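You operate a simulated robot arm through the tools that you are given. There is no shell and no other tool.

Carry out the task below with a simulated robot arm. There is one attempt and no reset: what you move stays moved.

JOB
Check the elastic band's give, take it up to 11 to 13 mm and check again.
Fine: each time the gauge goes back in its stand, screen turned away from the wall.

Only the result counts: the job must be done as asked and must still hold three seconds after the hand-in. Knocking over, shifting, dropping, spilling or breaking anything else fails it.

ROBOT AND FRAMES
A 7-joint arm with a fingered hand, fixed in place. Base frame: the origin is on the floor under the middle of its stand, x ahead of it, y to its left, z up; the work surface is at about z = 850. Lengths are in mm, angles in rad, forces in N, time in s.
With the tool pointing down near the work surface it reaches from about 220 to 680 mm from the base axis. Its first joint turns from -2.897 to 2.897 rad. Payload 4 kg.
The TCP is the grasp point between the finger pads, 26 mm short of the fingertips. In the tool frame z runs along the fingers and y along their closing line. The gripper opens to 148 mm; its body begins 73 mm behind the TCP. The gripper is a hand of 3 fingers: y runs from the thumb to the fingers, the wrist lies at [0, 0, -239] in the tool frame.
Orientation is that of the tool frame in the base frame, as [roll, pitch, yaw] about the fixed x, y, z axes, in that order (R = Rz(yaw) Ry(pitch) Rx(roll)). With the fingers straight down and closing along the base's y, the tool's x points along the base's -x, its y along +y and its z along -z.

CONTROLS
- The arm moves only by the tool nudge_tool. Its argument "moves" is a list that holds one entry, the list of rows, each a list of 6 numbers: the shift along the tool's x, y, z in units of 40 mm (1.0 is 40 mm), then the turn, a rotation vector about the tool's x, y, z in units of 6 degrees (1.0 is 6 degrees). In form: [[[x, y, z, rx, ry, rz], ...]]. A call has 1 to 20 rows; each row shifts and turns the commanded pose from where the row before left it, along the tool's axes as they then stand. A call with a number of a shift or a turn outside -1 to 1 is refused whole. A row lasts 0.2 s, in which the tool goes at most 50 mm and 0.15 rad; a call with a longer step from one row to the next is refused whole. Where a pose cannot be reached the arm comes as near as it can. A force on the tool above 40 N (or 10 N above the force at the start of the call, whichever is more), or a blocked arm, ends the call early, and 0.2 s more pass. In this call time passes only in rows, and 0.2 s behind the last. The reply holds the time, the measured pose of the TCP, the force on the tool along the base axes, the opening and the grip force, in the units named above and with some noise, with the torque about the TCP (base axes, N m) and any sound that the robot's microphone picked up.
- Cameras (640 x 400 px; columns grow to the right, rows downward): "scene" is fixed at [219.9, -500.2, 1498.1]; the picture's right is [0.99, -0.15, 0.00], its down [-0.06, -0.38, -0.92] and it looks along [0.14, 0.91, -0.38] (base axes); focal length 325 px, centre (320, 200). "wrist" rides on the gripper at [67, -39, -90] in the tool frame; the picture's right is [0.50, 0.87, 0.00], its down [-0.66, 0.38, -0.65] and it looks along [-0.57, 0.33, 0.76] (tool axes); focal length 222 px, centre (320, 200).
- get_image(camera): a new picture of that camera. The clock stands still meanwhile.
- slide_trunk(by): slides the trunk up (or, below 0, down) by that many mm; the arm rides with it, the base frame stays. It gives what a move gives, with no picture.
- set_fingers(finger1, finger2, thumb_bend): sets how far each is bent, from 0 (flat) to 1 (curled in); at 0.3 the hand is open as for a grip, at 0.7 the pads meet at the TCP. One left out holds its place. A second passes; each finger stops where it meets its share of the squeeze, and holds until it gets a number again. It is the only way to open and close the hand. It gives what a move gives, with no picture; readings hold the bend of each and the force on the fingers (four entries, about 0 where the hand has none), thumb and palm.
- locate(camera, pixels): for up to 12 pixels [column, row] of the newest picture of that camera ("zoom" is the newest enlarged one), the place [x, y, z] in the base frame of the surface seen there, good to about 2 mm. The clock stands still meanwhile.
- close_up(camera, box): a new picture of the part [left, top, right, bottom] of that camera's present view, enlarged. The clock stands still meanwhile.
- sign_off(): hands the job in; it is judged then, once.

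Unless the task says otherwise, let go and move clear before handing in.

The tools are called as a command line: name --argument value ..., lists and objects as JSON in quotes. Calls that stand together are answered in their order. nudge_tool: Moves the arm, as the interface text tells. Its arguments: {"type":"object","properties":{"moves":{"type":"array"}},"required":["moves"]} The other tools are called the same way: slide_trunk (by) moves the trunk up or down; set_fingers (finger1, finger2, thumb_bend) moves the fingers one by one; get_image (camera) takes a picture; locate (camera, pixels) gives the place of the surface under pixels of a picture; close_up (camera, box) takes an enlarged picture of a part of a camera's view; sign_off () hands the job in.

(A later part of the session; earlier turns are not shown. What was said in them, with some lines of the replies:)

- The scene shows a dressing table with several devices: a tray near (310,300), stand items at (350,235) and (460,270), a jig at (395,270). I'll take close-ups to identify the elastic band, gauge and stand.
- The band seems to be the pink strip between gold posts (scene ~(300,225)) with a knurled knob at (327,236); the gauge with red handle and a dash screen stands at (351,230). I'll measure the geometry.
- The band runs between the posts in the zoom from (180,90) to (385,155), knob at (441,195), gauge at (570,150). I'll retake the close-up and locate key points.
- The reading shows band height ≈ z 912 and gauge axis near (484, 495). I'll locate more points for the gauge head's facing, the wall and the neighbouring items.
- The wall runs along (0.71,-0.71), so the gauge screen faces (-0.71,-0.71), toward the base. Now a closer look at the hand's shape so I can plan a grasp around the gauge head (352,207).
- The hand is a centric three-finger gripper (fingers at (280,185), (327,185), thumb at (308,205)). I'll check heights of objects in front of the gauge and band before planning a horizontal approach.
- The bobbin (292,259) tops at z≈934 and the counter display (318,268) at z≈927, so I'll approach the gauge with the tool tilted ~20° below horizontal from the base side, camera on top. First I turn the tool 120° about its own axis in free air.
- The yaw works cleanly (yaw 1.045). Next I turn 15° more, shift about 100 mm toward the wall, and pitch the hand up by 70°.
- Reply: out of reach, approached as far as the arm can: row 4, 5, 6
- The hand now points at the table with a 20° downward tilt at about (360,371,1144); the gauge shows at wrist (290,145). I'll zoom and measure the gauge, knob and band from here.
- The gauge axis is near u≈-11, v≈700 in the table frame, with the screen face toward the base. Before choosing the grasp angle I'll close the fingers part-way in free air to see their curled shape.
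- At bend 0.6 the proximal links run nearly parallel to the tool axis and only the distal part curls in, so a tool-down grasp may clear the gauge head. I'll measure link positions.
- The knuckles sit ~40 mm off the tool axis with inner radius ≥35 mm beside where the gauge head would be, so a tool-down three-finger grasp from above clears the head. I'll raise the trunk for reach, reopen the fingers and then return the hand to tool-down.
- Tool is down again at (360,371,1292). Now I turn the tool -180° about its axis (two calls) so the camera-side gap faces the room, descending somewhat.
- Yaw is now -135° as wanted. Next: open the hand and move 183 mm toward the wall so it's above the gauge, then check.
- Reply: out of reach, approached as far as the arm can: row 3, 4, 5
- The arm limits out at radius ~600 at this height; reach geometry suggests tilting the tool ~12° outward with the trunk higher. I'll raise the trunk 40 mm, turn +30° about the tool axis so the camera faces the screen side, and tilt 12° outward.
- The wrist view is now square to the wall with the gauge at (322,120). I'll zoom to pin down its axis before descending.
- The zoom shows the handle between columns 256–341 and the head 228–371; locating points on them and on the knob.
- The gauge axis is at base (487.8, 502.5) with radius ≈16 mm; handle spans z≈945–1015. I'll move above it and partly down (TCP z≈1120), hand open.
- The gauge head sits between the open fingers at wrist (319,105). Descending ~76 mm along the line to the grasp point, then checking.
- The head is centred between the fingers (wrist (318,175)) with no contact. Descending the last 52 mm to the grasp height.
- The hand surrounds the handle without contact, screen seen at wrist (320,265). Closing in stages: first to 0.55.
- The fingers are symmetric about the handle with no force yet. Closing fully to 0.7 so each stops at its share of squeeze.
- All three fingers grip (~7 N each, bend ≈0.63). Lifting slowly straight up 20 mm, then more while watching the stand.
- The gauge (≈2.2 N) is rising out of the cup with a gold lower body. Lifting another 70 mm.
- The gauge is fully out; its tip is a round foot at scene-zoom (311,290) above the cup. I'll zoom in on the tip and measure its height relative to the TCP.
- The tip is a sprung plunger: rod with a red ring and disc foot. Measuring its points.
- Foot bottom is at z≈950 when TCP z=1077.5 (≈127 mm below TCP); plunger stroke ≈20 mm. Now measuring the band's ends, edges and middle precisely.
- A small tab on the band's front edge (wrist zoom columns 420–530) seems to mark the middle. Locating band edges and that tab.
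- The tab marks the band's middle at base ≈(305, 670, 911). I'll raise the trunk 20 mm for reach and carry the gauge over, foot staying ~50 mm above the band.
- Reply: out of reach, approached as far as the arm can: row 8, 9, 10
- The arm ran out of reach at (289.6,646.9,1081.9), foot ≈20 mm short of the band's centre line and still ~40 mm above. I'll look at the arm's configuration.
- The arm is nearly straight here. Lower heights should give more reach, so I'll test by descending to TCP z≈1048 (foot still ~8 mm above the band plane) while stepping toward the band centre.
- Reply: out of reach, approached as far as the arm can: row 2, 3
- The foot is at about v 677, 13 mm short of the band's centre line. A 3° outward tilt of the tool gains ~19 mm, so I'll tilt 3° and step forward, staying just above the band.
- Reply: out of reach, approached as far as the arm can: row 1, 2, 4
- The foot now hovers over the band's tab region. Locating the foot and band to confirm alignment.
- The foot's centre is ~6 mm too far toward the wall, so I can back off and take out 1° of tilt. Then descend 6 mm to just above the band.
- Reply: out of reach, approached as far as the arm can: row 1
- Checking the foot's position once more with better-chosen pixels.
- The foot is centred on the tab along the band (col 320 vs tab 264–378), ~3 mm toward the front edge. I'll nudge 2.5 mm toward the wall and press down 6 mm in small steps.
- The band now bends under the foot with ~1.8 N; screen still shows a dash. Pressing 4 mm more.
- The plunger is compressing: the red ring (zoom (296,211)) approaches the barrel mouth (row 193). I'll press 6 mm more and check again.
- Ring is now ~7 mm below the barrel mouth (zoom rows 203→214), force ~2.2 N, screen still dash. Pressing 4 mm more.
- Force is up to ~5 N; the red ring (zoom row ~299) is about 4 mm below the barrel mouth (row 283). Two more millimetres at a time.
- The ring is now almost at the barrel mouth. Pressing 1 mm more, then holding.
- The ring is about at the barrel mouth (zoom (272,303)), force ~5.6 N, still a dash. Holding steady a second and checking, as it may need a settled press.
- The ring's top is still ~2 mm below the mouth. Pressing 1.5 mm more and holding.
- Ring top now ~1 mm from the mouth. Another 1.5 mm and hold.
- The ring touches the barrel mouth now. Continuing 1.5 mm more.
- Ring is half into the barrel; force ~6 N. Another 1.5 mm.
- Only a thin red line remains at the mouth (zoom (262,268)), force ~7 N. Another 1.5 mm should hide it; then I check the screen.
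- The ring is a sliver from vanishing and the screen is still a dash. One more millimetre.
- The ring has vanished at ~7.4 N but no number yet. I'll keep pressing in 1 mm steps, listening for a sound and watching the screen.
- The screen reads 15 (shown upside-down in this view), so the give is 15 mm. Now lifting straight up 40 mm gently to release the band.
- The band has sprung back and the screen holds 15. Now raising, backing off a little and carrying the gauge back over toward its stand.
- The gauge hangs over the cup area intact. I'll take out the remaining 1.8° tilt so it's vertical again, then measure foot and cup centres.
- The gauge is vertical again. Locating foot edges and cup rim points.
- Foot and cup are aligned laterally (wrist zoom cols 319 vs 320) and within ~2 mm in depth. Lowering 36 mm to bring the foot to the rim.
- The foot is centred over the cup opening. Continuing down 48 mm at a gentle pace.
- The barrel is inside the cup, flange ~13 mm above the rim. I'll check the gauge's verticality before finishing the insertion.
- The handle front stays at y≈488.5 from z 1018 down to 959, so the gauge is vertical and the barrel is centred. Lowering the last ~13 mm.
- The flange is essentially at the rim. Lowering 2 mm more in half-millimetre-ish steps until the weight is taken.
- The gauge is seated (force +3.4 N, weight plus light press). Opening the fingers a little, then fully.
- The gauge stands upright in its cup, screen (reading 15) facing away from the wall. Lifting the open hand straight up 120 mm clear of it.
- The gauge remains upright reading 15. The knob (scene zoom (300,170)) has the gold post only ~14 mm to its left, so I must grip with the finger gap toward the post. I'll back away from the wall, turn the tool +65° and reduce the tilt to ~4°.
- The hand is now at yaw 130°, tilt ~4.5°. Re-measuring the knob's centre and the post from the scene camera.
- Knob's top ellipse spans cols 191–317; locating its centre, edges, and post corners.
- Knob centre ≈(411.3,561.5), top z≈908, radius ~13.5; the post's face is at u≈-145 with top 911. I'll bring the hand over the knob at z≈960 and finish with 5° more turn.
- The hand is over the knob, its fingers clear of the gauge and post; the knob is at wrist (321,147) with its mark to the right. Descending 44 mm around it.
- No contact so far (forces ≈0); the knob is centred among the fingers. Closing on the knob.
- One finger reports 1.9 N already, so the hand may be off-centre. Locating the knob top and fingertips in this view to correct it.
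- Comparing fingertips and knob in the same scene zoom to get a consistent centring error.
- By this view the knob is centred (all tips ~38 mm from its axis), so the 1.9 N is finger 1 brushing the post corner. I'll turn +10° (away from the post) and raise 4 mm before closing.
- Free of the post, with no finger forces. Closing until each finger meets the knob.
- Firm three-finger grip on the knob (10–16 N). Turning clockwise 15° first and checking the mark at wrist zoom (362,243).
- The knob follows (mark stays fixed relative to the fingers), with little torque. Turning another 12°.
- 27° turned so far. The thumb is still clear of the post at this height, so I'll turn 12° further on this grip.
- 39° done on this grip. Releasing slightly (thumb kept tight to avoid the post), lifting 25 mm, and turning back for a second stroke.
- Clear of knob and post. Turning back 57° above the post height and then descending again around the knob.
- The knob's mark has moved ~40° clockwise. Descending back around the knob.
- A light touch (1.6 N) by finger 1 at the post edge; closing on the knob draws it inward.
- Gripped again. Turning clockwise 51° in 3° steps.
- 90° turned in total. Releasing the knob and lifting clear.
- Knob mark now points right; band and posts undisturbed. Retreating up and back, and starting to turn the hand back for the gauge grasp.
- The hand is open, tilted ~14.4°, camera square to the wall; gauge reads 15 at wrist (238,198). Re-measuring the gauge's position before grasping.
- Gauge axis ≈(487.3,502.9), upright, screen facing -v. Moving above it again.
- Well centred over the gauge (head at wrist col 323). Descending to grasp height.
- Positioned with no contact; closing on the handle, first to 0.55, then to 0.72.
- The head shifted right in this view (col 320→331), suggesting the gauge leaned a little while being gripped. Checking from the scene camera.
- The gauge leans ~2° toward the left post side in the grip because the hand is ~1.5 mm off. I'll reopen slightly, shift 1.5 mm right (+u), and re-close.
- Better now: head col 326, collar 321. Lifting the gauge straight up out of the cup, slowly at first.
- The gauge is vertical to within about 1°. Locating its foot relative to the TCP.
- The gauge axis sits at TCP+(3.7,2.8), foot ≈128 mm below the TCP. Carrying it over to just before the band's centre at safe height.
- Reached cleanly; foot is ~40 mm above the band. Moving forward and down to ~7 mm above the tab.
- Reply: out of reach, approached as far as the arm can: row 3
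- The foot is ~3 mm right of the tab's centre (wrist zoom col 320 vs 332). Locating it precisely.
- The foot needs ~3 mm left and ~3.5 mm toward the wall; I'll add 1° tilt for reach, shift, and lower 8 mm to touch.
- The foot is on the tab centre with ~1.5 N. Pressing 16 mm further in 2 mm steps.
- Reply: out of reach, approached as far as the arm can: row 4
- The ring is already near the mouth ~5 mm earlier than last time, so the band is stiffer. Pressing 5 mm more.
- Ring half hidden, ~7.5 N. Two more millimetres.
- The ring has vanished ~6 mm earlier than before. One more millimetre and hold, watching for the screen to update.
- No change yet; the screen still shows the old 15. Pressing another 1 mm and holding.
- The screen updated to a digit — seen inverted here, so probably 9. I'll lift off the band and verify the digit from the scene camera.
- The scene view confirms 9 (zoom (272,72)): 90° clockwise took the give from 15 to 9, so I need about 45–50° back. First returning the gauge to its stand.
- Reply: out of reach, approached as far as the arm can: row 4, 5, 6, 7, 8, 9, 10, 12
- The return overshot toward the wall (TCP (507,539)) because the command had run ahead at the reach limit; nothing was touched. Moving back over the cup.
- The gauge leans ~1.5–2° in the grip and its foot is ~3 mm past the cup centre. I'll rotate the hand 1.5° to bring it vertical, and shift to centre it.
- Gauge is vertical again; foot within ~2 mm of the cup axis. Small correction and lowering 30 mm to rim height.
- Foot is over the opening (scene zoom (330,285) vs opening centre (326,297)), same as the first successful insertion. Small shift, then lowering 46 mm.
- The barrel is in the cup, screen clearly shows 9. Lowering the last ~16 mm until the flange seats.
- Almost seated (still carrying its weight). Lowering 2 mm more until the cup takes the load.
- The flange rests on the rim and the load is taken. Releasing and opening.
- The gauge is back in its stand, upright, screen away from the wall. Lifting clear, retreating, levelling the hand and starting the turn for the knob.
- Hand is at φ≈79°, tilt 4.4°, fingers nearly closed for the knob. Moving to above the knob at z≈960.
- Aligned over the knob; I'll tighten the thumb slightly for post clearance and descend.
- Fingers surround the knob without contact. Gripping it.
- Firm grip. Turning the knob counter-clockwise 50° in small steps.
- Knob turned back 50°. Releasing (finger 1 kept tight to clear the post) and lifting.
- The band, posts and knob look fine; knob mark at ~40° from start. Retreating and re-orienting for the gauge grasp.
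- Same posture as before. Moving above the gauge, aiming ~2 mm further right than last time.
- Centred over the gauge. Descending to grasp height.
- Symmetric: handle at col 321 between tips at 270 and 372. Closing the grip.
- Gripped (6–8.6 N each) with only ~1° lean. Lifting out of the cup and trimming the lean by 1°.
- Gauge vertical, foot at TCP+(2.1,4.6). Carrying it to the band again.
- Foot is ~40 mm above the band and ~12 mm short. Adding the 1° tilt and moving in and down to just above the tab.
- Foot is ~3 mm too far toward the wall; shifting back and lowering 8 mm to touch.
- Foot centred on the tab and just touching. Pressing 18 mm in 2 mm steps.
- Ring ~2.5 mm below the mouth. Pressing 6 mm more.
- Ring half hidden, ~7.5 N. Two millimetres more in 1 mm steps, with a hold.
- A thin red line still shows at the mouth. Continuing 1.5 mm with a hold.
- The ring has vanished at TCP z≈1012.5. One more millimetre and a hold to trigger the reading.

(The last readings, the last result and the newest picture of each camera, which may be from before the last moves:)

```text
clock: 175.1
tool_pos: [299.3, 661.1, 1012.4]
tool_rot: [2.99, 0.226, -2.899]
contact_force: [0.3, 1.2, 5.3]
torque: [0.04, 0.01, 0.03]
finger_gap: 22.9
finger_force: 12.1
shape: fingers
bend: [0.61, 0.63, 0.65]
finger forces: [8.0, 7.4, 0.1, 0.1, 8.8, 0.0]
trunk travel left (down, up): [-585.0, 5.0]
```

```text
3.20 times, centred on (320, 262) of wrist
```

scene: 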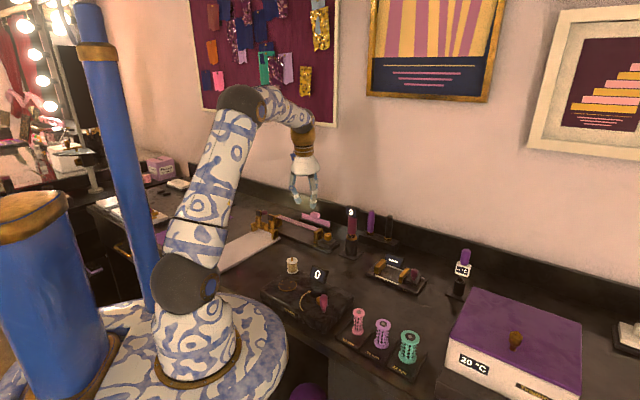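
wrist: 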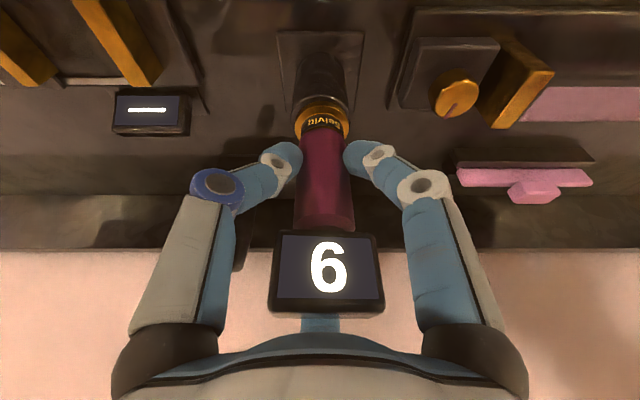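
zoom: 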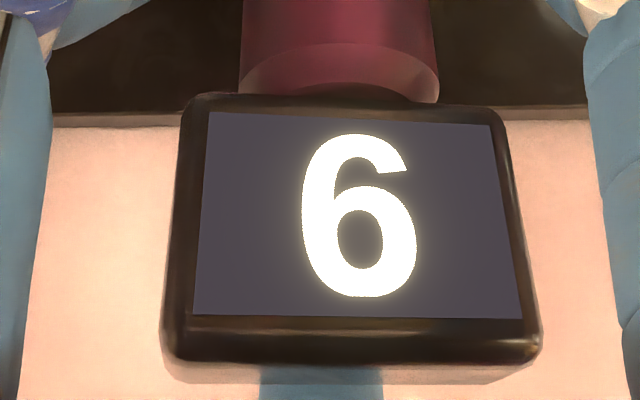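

Still the old reading. Another millimetre and hold.

nudge_tool --moves '[[[0.0056, -0.0037, 0.0241, 0, 0, 0], [0, 0, 0, 0, 0, 0], [0, 0, 0, 0, 0, 0], [0, 0, 0, 0, 0, 0], [0, 0, 0, 0, 0, 0]]]'

close_up --camera "wrist" --box '[220, 200, 420, 325]'

close_up --camera "scene" --box '[285, 205, 315, 230]'

```text
clock: 176.2
tool_pos: [298.5, 662.8, 1010.7]
tool_rot: [2.988, 0.226, -2.898]
contact_force: [0.5, -0.4, 5.5]
torque: [0.0, 0.04, -0.01]
finger_gap: 23.0
finger_force: 12.2
shape: fingers
bend: [0.61, 0.63, 0.65]
finger forces: [8.0, 7.3, 0.0, 0.0, 9.1, 0.0]
trunk travel left (down, up): [-585.0, 5.0]
```

```text
3.20 times, centred on (320, 262) of wrist
```

zoom: 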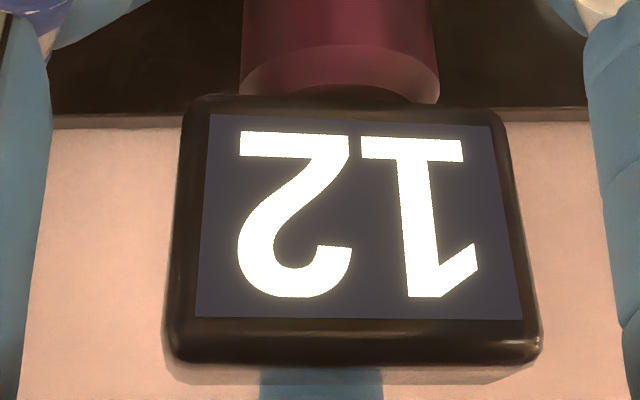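

```text
16.00 times, centred on (300, 218) of scene
```

zoom: 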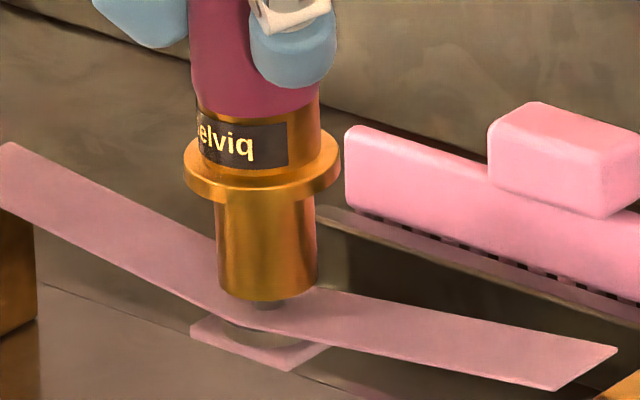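

The screen now reads 12 — inside 11–13. Lifting off the band gently.

nudge_tool --moves '[[[-0.0278, 0.0184, -0.1205, 0, 0, 0], [-0.0278, 0.0184, -0.1205, 0, 0, 0], [-0.0278, 0.0184, -0.1205, 0, 0, 0], [-0.0278, 0.0184, -0.1205, 0, 0, 0], [-0.0278, 0.0184, -0.1205, 0, 0, 0], [-0.0278, 0.0184, -0.1205, 0, 0, 0], [-0.0278, 0.0184, -0.1205, 0, 0, 0], [-0.0278, 0.0184, -0.1205, 0, 0, 0], [0, 0, 0, 0, 0, 0]]]'

close_up --camera "scene" --box '[260, 170, 340, 250]'

```text
clock: 178.2
tool_pos: [299.3, 663.6, 1049.8]
tool_rot: [2.991, 0.224, -2.898]
contact_force: [-0.1, -0.3, -2.6]
torque: [0.0, -0.02, -0.02]
finger_gap: 23.0
finger_force: 11.2
shape: fingers
bend: [0.61, 0.63, 0.65]
finger forces: [7.3, 6.0, 0.0, 0.0, 8.6, 0.1]
trunk travel left (down, up): [-585.0, 5.0]
```

```text
5.00 times, centred on (300, 210) of scene
```

zoom: 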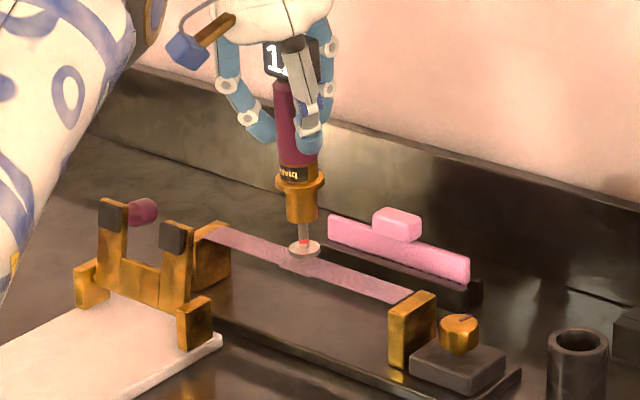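

The band sprang back and the gauge is free. Raising and backing off slightly before the carry, to avoid the earlier command overshoot.

nudge_tool --moves '[[[0.021, -0.0213, -0.25, 0, 0, 0], [0.021, -0.0213, -0.25, 0, 0, 0], [0.021, -0.0213, -0.25, 0, 0, 0], [0, 0, 0, 0, 0, 0]]]'

```text
clock: 179.2
tool_pos: [292.9, 654.4, 1079.4]
tool_rot: [2.987, 0.224, -2.9]
contact_force: [0.2, -0.3, -3.3]
torque: [-0.03, -0.03, -0.02]
finger_gap: 22.9
finger_force: 11.5
shape: fingers
bend: [0.61, 0.63, 0.65]
finger forces: [7.6, 6.0, 0.1, 0.0, 8.6, 0.0]
trunk travel left (down, up): [-585.0, 5.0]
```

No reach warnings this time. Carrying the gauge back over the stand and removing the 1° tilt.

nudge_tool --moves '[[[-0.3332, -0.4577, 0.003, 0, 0, 0], [-0.3332, -0.4577, 0.003, 0, 0, 0], [-0.3332, -0.4577, 0.003, 0, 0, 0], [-0.3332, -0.4577, 0.003, 0, 0, 0], [-0.3332, -0.4577, 0.003, 0, 0, 0], [-0.3332, -0.4577, 0.003, 0, 0, 0], [-0.3332, -0.4577, 0.003, 0, 0, 0], [-0.3332, -0.4577, 0.003, 0, 0, 0], [-0.3332, -0.4577, 0.003, 0, 0, 0], [-0.3332, -0.4577, 0.003, 0, 0, 0], [-0.3332, -0.4577, 0.003, 0, 0, 0], [0, 0, 0, 0.0835, 0.1442, 0.003], [0, 0, 0, 0, 0, 0]]]'

close_up --camera "scene" --box '[331, 195, 371, 245]'

get_image --camera "wrist"

```text
clock: 182.1
tool_pos: [485.8, 496.5, 1078.8]
tool_rot: [3.001, 0.21, -2.895]
contact_force: [0.4, -0.2, -2.4]
torque: [0.03, 0.03, -0.02]
finger_gap: 22.9
finger_force: 11.0
shape: fingers
bend: [0.61, 0.63, 0.65]
finger forces: [7.3, 5.8, 0.1, 0.0, 8.4, 0.0]
trunk travel left (down, up): [-585.0, 5.0]
```

```text
8.00 times, centred on (351, 220) of scene
```

zoom: 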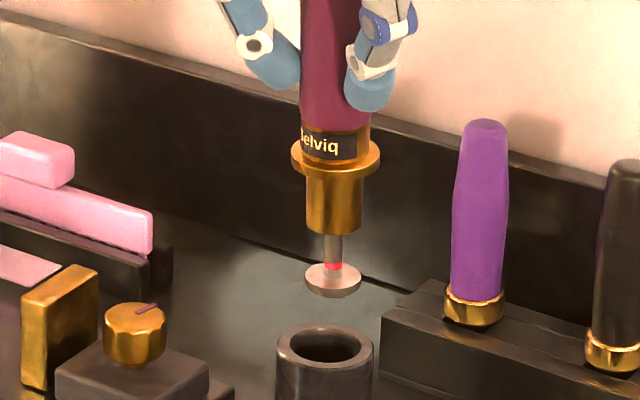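

```text
taken
```

wrist: 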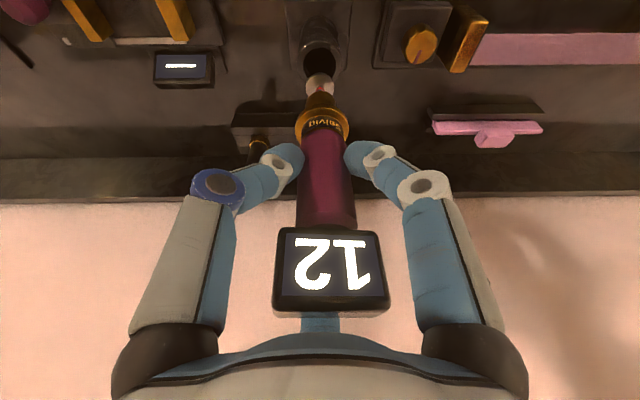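

Reading 12 held. Trimming ~0.8° lean, then measuring foot and cup centres.

nudge_tool --moves '[[[0, 0, 0, -0.112, 0.0644, 0.033], [0, 0, 0, 0, 0, 0]]]'

close_up --camera "scene" --box '[331, 195, 371, 245]'

locate --camera "zoom" --pixels '[[330, 287], [310, 278], [350, 278], [330, 245], [331, 215], [333, 162], [325, 100], [283, 345], [367, 345], [325, 331], [325, 367]]'

```text
clock: 182.7
tool_pos: [486.0, 495.8, 1077.7]
tool_rot: [2.986, 0.202, -2.899]
contact_force: [-0.2, 0.5, -2.0]
torque: [-0.02, -0.01, -0.02]
finger_gap: 23.2
finger_force: 10.4
shape: fingers
bend: [0.61, 0.63, 0.65]
finger forces: [7.3, 5.9, 0.0, 0.0, 8.3, 0.0]
trunk travel left (down, up): [-585.0, 5.0]
```

```text
8.00 times, centred on (351, 220) of scene
```

zoom: 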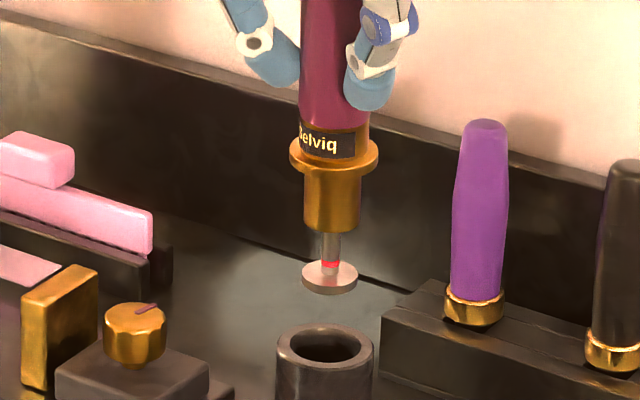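

```text
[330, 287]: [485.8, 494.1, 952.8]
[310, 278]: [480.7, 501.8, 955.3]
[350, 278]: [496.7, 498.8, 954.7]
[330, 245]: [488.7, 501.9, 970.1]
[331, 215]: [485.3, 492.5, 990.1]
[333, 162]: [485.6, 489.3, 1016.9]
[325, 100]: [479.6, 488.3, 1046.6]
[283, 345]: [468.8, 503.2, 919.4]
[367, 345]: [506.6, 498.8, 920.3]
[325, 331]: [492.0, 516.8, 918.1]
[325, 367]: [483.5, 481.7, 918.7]
```

Gauge is vertical; foot about 2 mm beyond cup centre. Correcting and lowering 30 mm.

nudge_tool --moves '[[[0.0355, -0.041, -0.014, 0, 0, 0], [0.0301, -0.0228, 0.1452, 0, 0, 0], [0.0301, -0.0228, 0.1452, 0, 0, 0], [0.0301, -0.0228, 0.1452, 0, 0, 0], [0.0301, -0.0228, 0.1452, 0, 0, 0], [0.0301, -0.0228, 0.1452, 0, 0, 0], [0, 0, 0, 0, 0, 0]]]'

close_up --camera "scene" --box '[331, 205, 371, 250]'

close_up --camera "wrist" --box '[240, 30, 400, 130]'

```text
clock: 184.2
tool_pos: [484.7, 496.6, 1049.6]
tool_rot: [2.986, 0.2, -2.899]
contact_force: [0.4, 0.6, -2.0]
torque: [-0.01, -0.05, 0.03]
finger_gap: 22.7
finger_force: 10.5
shape: fingers
bend: [0.61, 0.63, 0.65]
finger forces: [7.3, 6.0, 0.0, 0.0, 8.2, 0.0]
trunk travel left (down, up): [-585.0, 5.0]
```

```text
8.89 times, centred on (351, 228) of scene
```

zoom: 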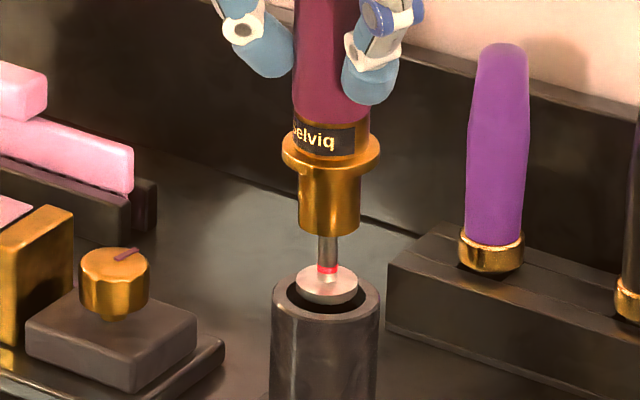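

```text
4.00 times, centred on (320, 80) of wrist
```

zoom: 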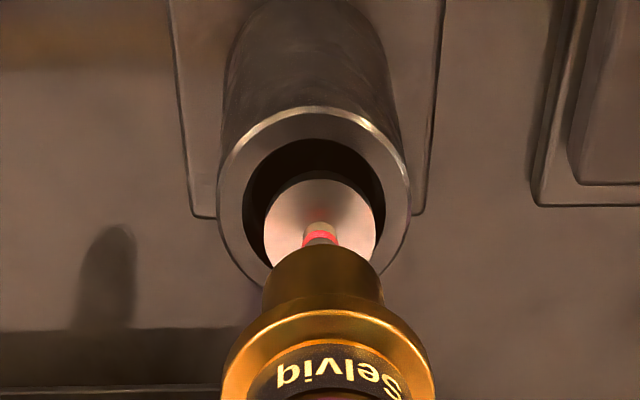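

Foot centred in the opening. Continuing down 46 mm.

nudge_tool --moves '[[[0.021, -0.038, 0.145, 0, 0, 0], [0.0301, -0.0228, 0.1452, 0, 0, 0], [0.0301, -0.0228, 0.1452, 0, 0, 0], [0.0301, -0.0228, 0.1452, 0, 0, 0], [0.0301, -0.0228, 0.1452, 0, 0, 0], [0.0301, -0.0228, 0.1452, 0, 0, 0], [0.0301, -0.0228, 0.1452, 0, 0, 0], [0.0201, -0.0152, 0.0968, 0, 0, 0]]]'

close_up --camera "scene" --box '[331, 205, 371, 250]'

```text
clock: 186.1
tool_pos: [486.8, 493.7, 1003.0]
tool_rot: [2.987, 0.202, -2.901]
contact_force: [0.1, -0.3, -2.0]
torque: [-0.01, 0.01, -0.02]
finger_gap: 23.0
finger_force: 10.5
shape: fingers
bend: [0.61, 0.63, 0.65]
finger forces: [7.3, 5.9, 0.0, 0.0, 8.2, 0.0]
trunk travel left (down, up): [-585.0, 5.0]
```

```text
8.89 times, centred on (351, 228) of scene
```

zoom: 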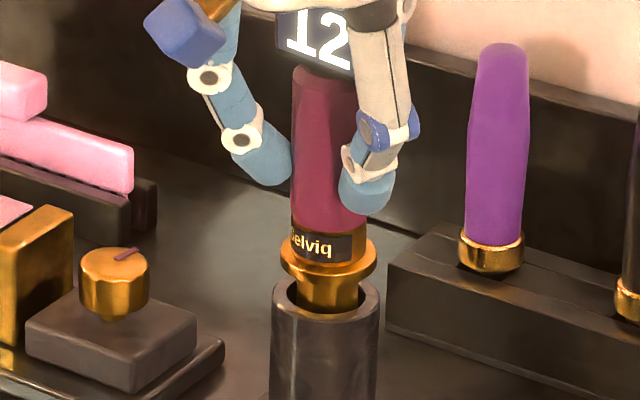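

Barrel is in the cup, reading 12 visible. Lowering the last ~15 mm gently.

nudge_tool --moves '[[[0.0151, -0.0114, 0.0726, 0, 0, 0], [0.0151, -0.0114, 0.0726, 0, 0, 0], [0.0151, -0.0114, 0.0726, 0, 0, 0], [0.0151, -0.0114, 0.0726, 0, 0, 0], [0.0076, -0.0057, 0.0363, 0, 0, 0], [0.005, -0.0038, 0.0242, 0, 0, 0], [0, 0, 0, 0, 0, 0]]]'

close_up --camera "scene" --box '[331, 205, 371, 250]'

```text
clock: 187.7
tool_pos: [486.3, 494.2, 990.0]
tool_rot: [2.986, 0.203, -2.897]
contact_force: [-0.4, 0.4, -2.2]
torque: [0.0, -0.02, 0.03]
finger_gap: 23.1
finger_force: 10.7
shape: fingers
bend: [0.61, 0.63, 0.65]
finger forces: [7.3, 5.9, 0.0, 0.0, 8.1, 0.0]
trunk travel left (down, up): [-585.0, 5.0]
```

```text
8.89 times, centred on (351, 228) of scene
```

zoom: 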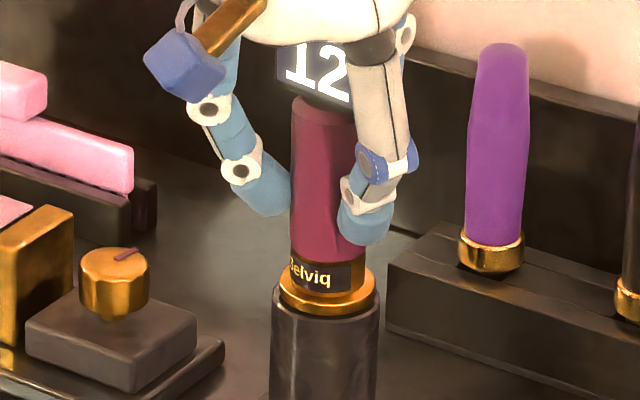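

Nearly seated, still carrying the weight. Lowering 2 mm more.

nudge_tool --moves '[[[0.005, -0.0038, 0.0242, 0, 0, 0], [0.005, -0.0038, 0.0242, 0, 0, 0], [0, 0, 0, 0, 0, 0]]]'

```text
clock: 188.4
tool_pos: [485.9, 495.1, 988.2]
tool_rot: [2.985, 0.203, -2.9]
contact_force: [0.6, 0.2, 1.1]
torque: [-0.01, -0.06, -0.03]
finger_gap: 23.0
finger_force: 11.7
shape: fingers
bend: [0.61, 0.63, 0.65]
finger forces: [7.3, 6.5, 0.1, 0.0, 8.6, 0.0]
trunk travel left (down, up): [-585.0, 5.0]
```

The cup now bears the load. Releasing and opening the hand.

set_fingers --finger1 0.55 --finger2 0.55 --thumb_bend 0.55

set_fingers --finger1 0.3 --finger2 0.3 --thumb_bend 0.3

get_image --camera "wrist"

close_up --camera "scene" --box '[325, 190, 385, 265]'

```text
clock: 189.4
tool_pos: [485.3, 494.6, 985.9]
tool_rot: [2.986, 0.202, -2.898]
contact_force: [0.6, 0.3, 0.6]
torque: [-0.03, 0.02, -0.03]
finger_gap: 45.4
finger_force: 0.1
shape: fingers
bend: [0.55, 0.55, 0.55]
finger forces: [0.1, 0.1, 0.1, 0.0, 0.1, 0.1]
trunk travel left (down, up): [-585.0, 5.0]
```

```text
clock: 190.4
tool_pos: [486.5, 495.0, 987.9]
tool_rot: [2.986, 0.202, -2.899]
contact_force: [0.2, -0.1, 0.4]
torque: [0.01, 0.01, -0.01]
finger_gap: 126.5
finger_force: 0.1
shape: fingers
bend: [0.3, 0.3, 0.3]
finger forces: [0.1, 0.1, 0.0, 0.0, 0.0, 0.1]
trunk travel left (down, up): [-585.0, 5.0]
```

```text
taken
```

wrist: 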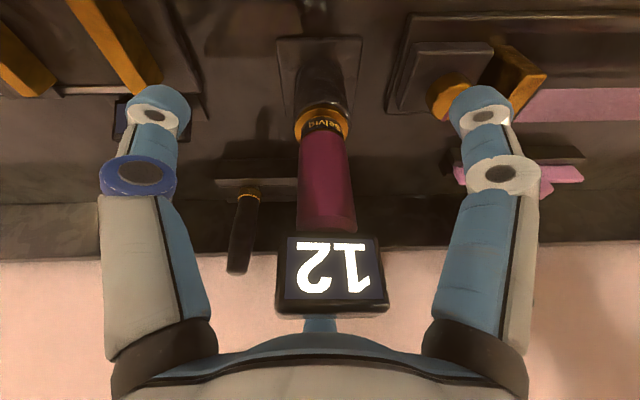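

```text
5.33 times, centred on (355, 228) of scene
```

zoom: 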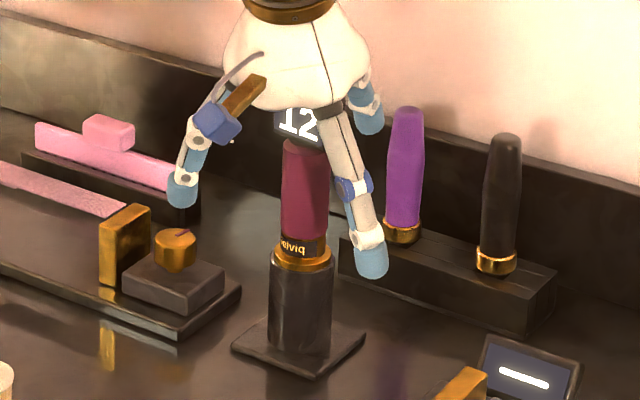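

The gauge stands in its cup with 12 facing away from the wall. Lifting the open hand straight up and retreating.

nudge_tool --moves '[[[-0.0502, 0.038, -0.242, 0, 0, 0], [-0.0502, 0.038, -0.242, 0, 0, 0], [-0.1003, 0.076, -0.484, 0, 0, 0], [-0.1003, 0.076, -0.484, 0, 0, 0], [-0.1003, 0.076, -0.484, 0, 0, 0], [-0.1003, 0.076, -0.484, 0, 0, 0], [-0.1003, 0.076, -0.484, 0, 0, 0], [0.772, 0.128, -0.142, 0, 0, 0], [0.772, 0.128, -0.142, 0, 0, 0], [0.772, 0.128, -0.142, 0, 0, 0], [0.772, 0.128, -0.142, 0, 0, 0], [0.772, 0.128, -0.142, 0, 0, 0], [0, 0, 0, 0, 0, 0]]]'

get_image --camera "scene"

close_up --camera "scene" --box '[335, 195, 371, 260]'

locate --camera "zoom" --pixels '[[280, 110], [345, 120], [290, 95], [340, 105], [320, 170], [320, 200], [320, 230], [345, 200], [320, 270]]'

```text
clock: 193.2
tool_pos: [328.0, 474.4, 1107.8]
tool_rot: [2.986, 0.2, -2.9]
contact_force: [0.8, -0.2, -0.1]
torque: [0.03, -0.04, 0.02]
finger_gap: 126.7
finger_force: 0.1
shape: fingers
bend: [0.3, 0.3, 0.3]
finger forces: [0.0, 0.0, 0.0, 0.0, 0.1, 0.0]
trunk travel left (down, up): [-585.0, 5.0]
```

```text
taken
```

scene: 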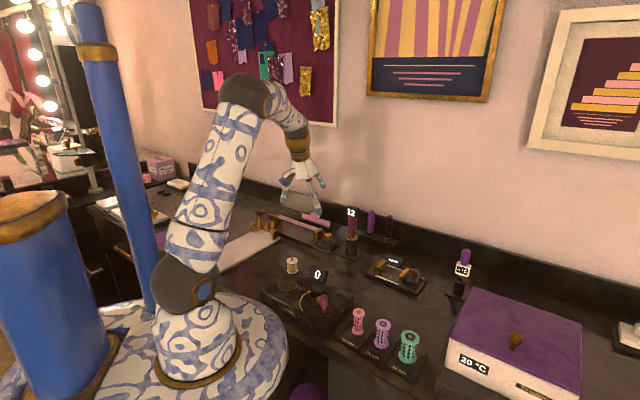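

```text
6.15 times, centred on (353, 228) of scene
```

zoom: 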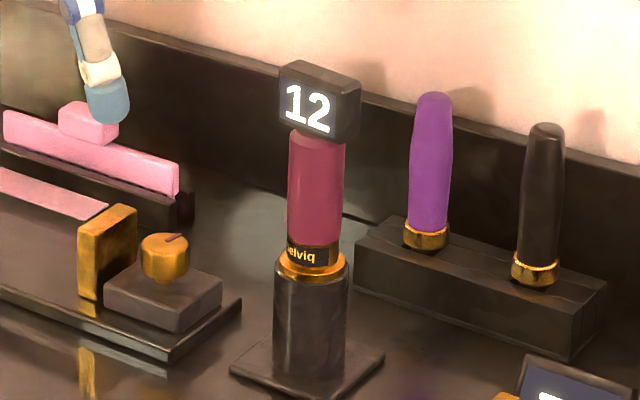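

```text
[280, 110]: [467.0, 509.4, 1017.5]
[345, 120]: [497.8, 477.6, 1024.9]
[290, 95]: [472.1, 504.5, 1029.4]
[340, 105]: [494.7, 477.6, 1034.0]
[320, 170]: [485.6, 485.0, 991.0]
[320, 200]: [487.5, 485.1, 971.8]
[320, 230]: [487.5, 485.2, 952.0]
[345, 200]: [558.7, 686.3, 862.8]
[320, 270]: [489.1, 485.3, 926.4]
```

Final view: the gauge is upright in its stand reading 12 (zoom (308,108)), screen facing the room (only ~5° off square to the wall), and the band, knob, posts and neighbouring items are undisturbed; the hand is open and clear at (328,474,1108). Handing in.

sign_off

```text
The job is handed in.
```

The elastic band's give started at 15 mm and is now 12 mm, within the 11 to 13 mm you asked for.

- **First check:** the gauge read 15 mm. I put it back in its stand with the screen facing the room.
- **Adjustment:** a quarter turn clockwise on the knob was too much, and the next check read 9 mm. I put the gauge back in its stand, then turned the knob about 50° the other way.
- **Final check:** the gauge read 12 mm.

The gauge is back in its stand, upright, with the screen facing away from the wall and about 5° off square. A finger brushed the gold post beside the knob twice, at under 2 N. In the last pictures the post and everything around it looked unmoved. I backed the open hand clear before handing in.
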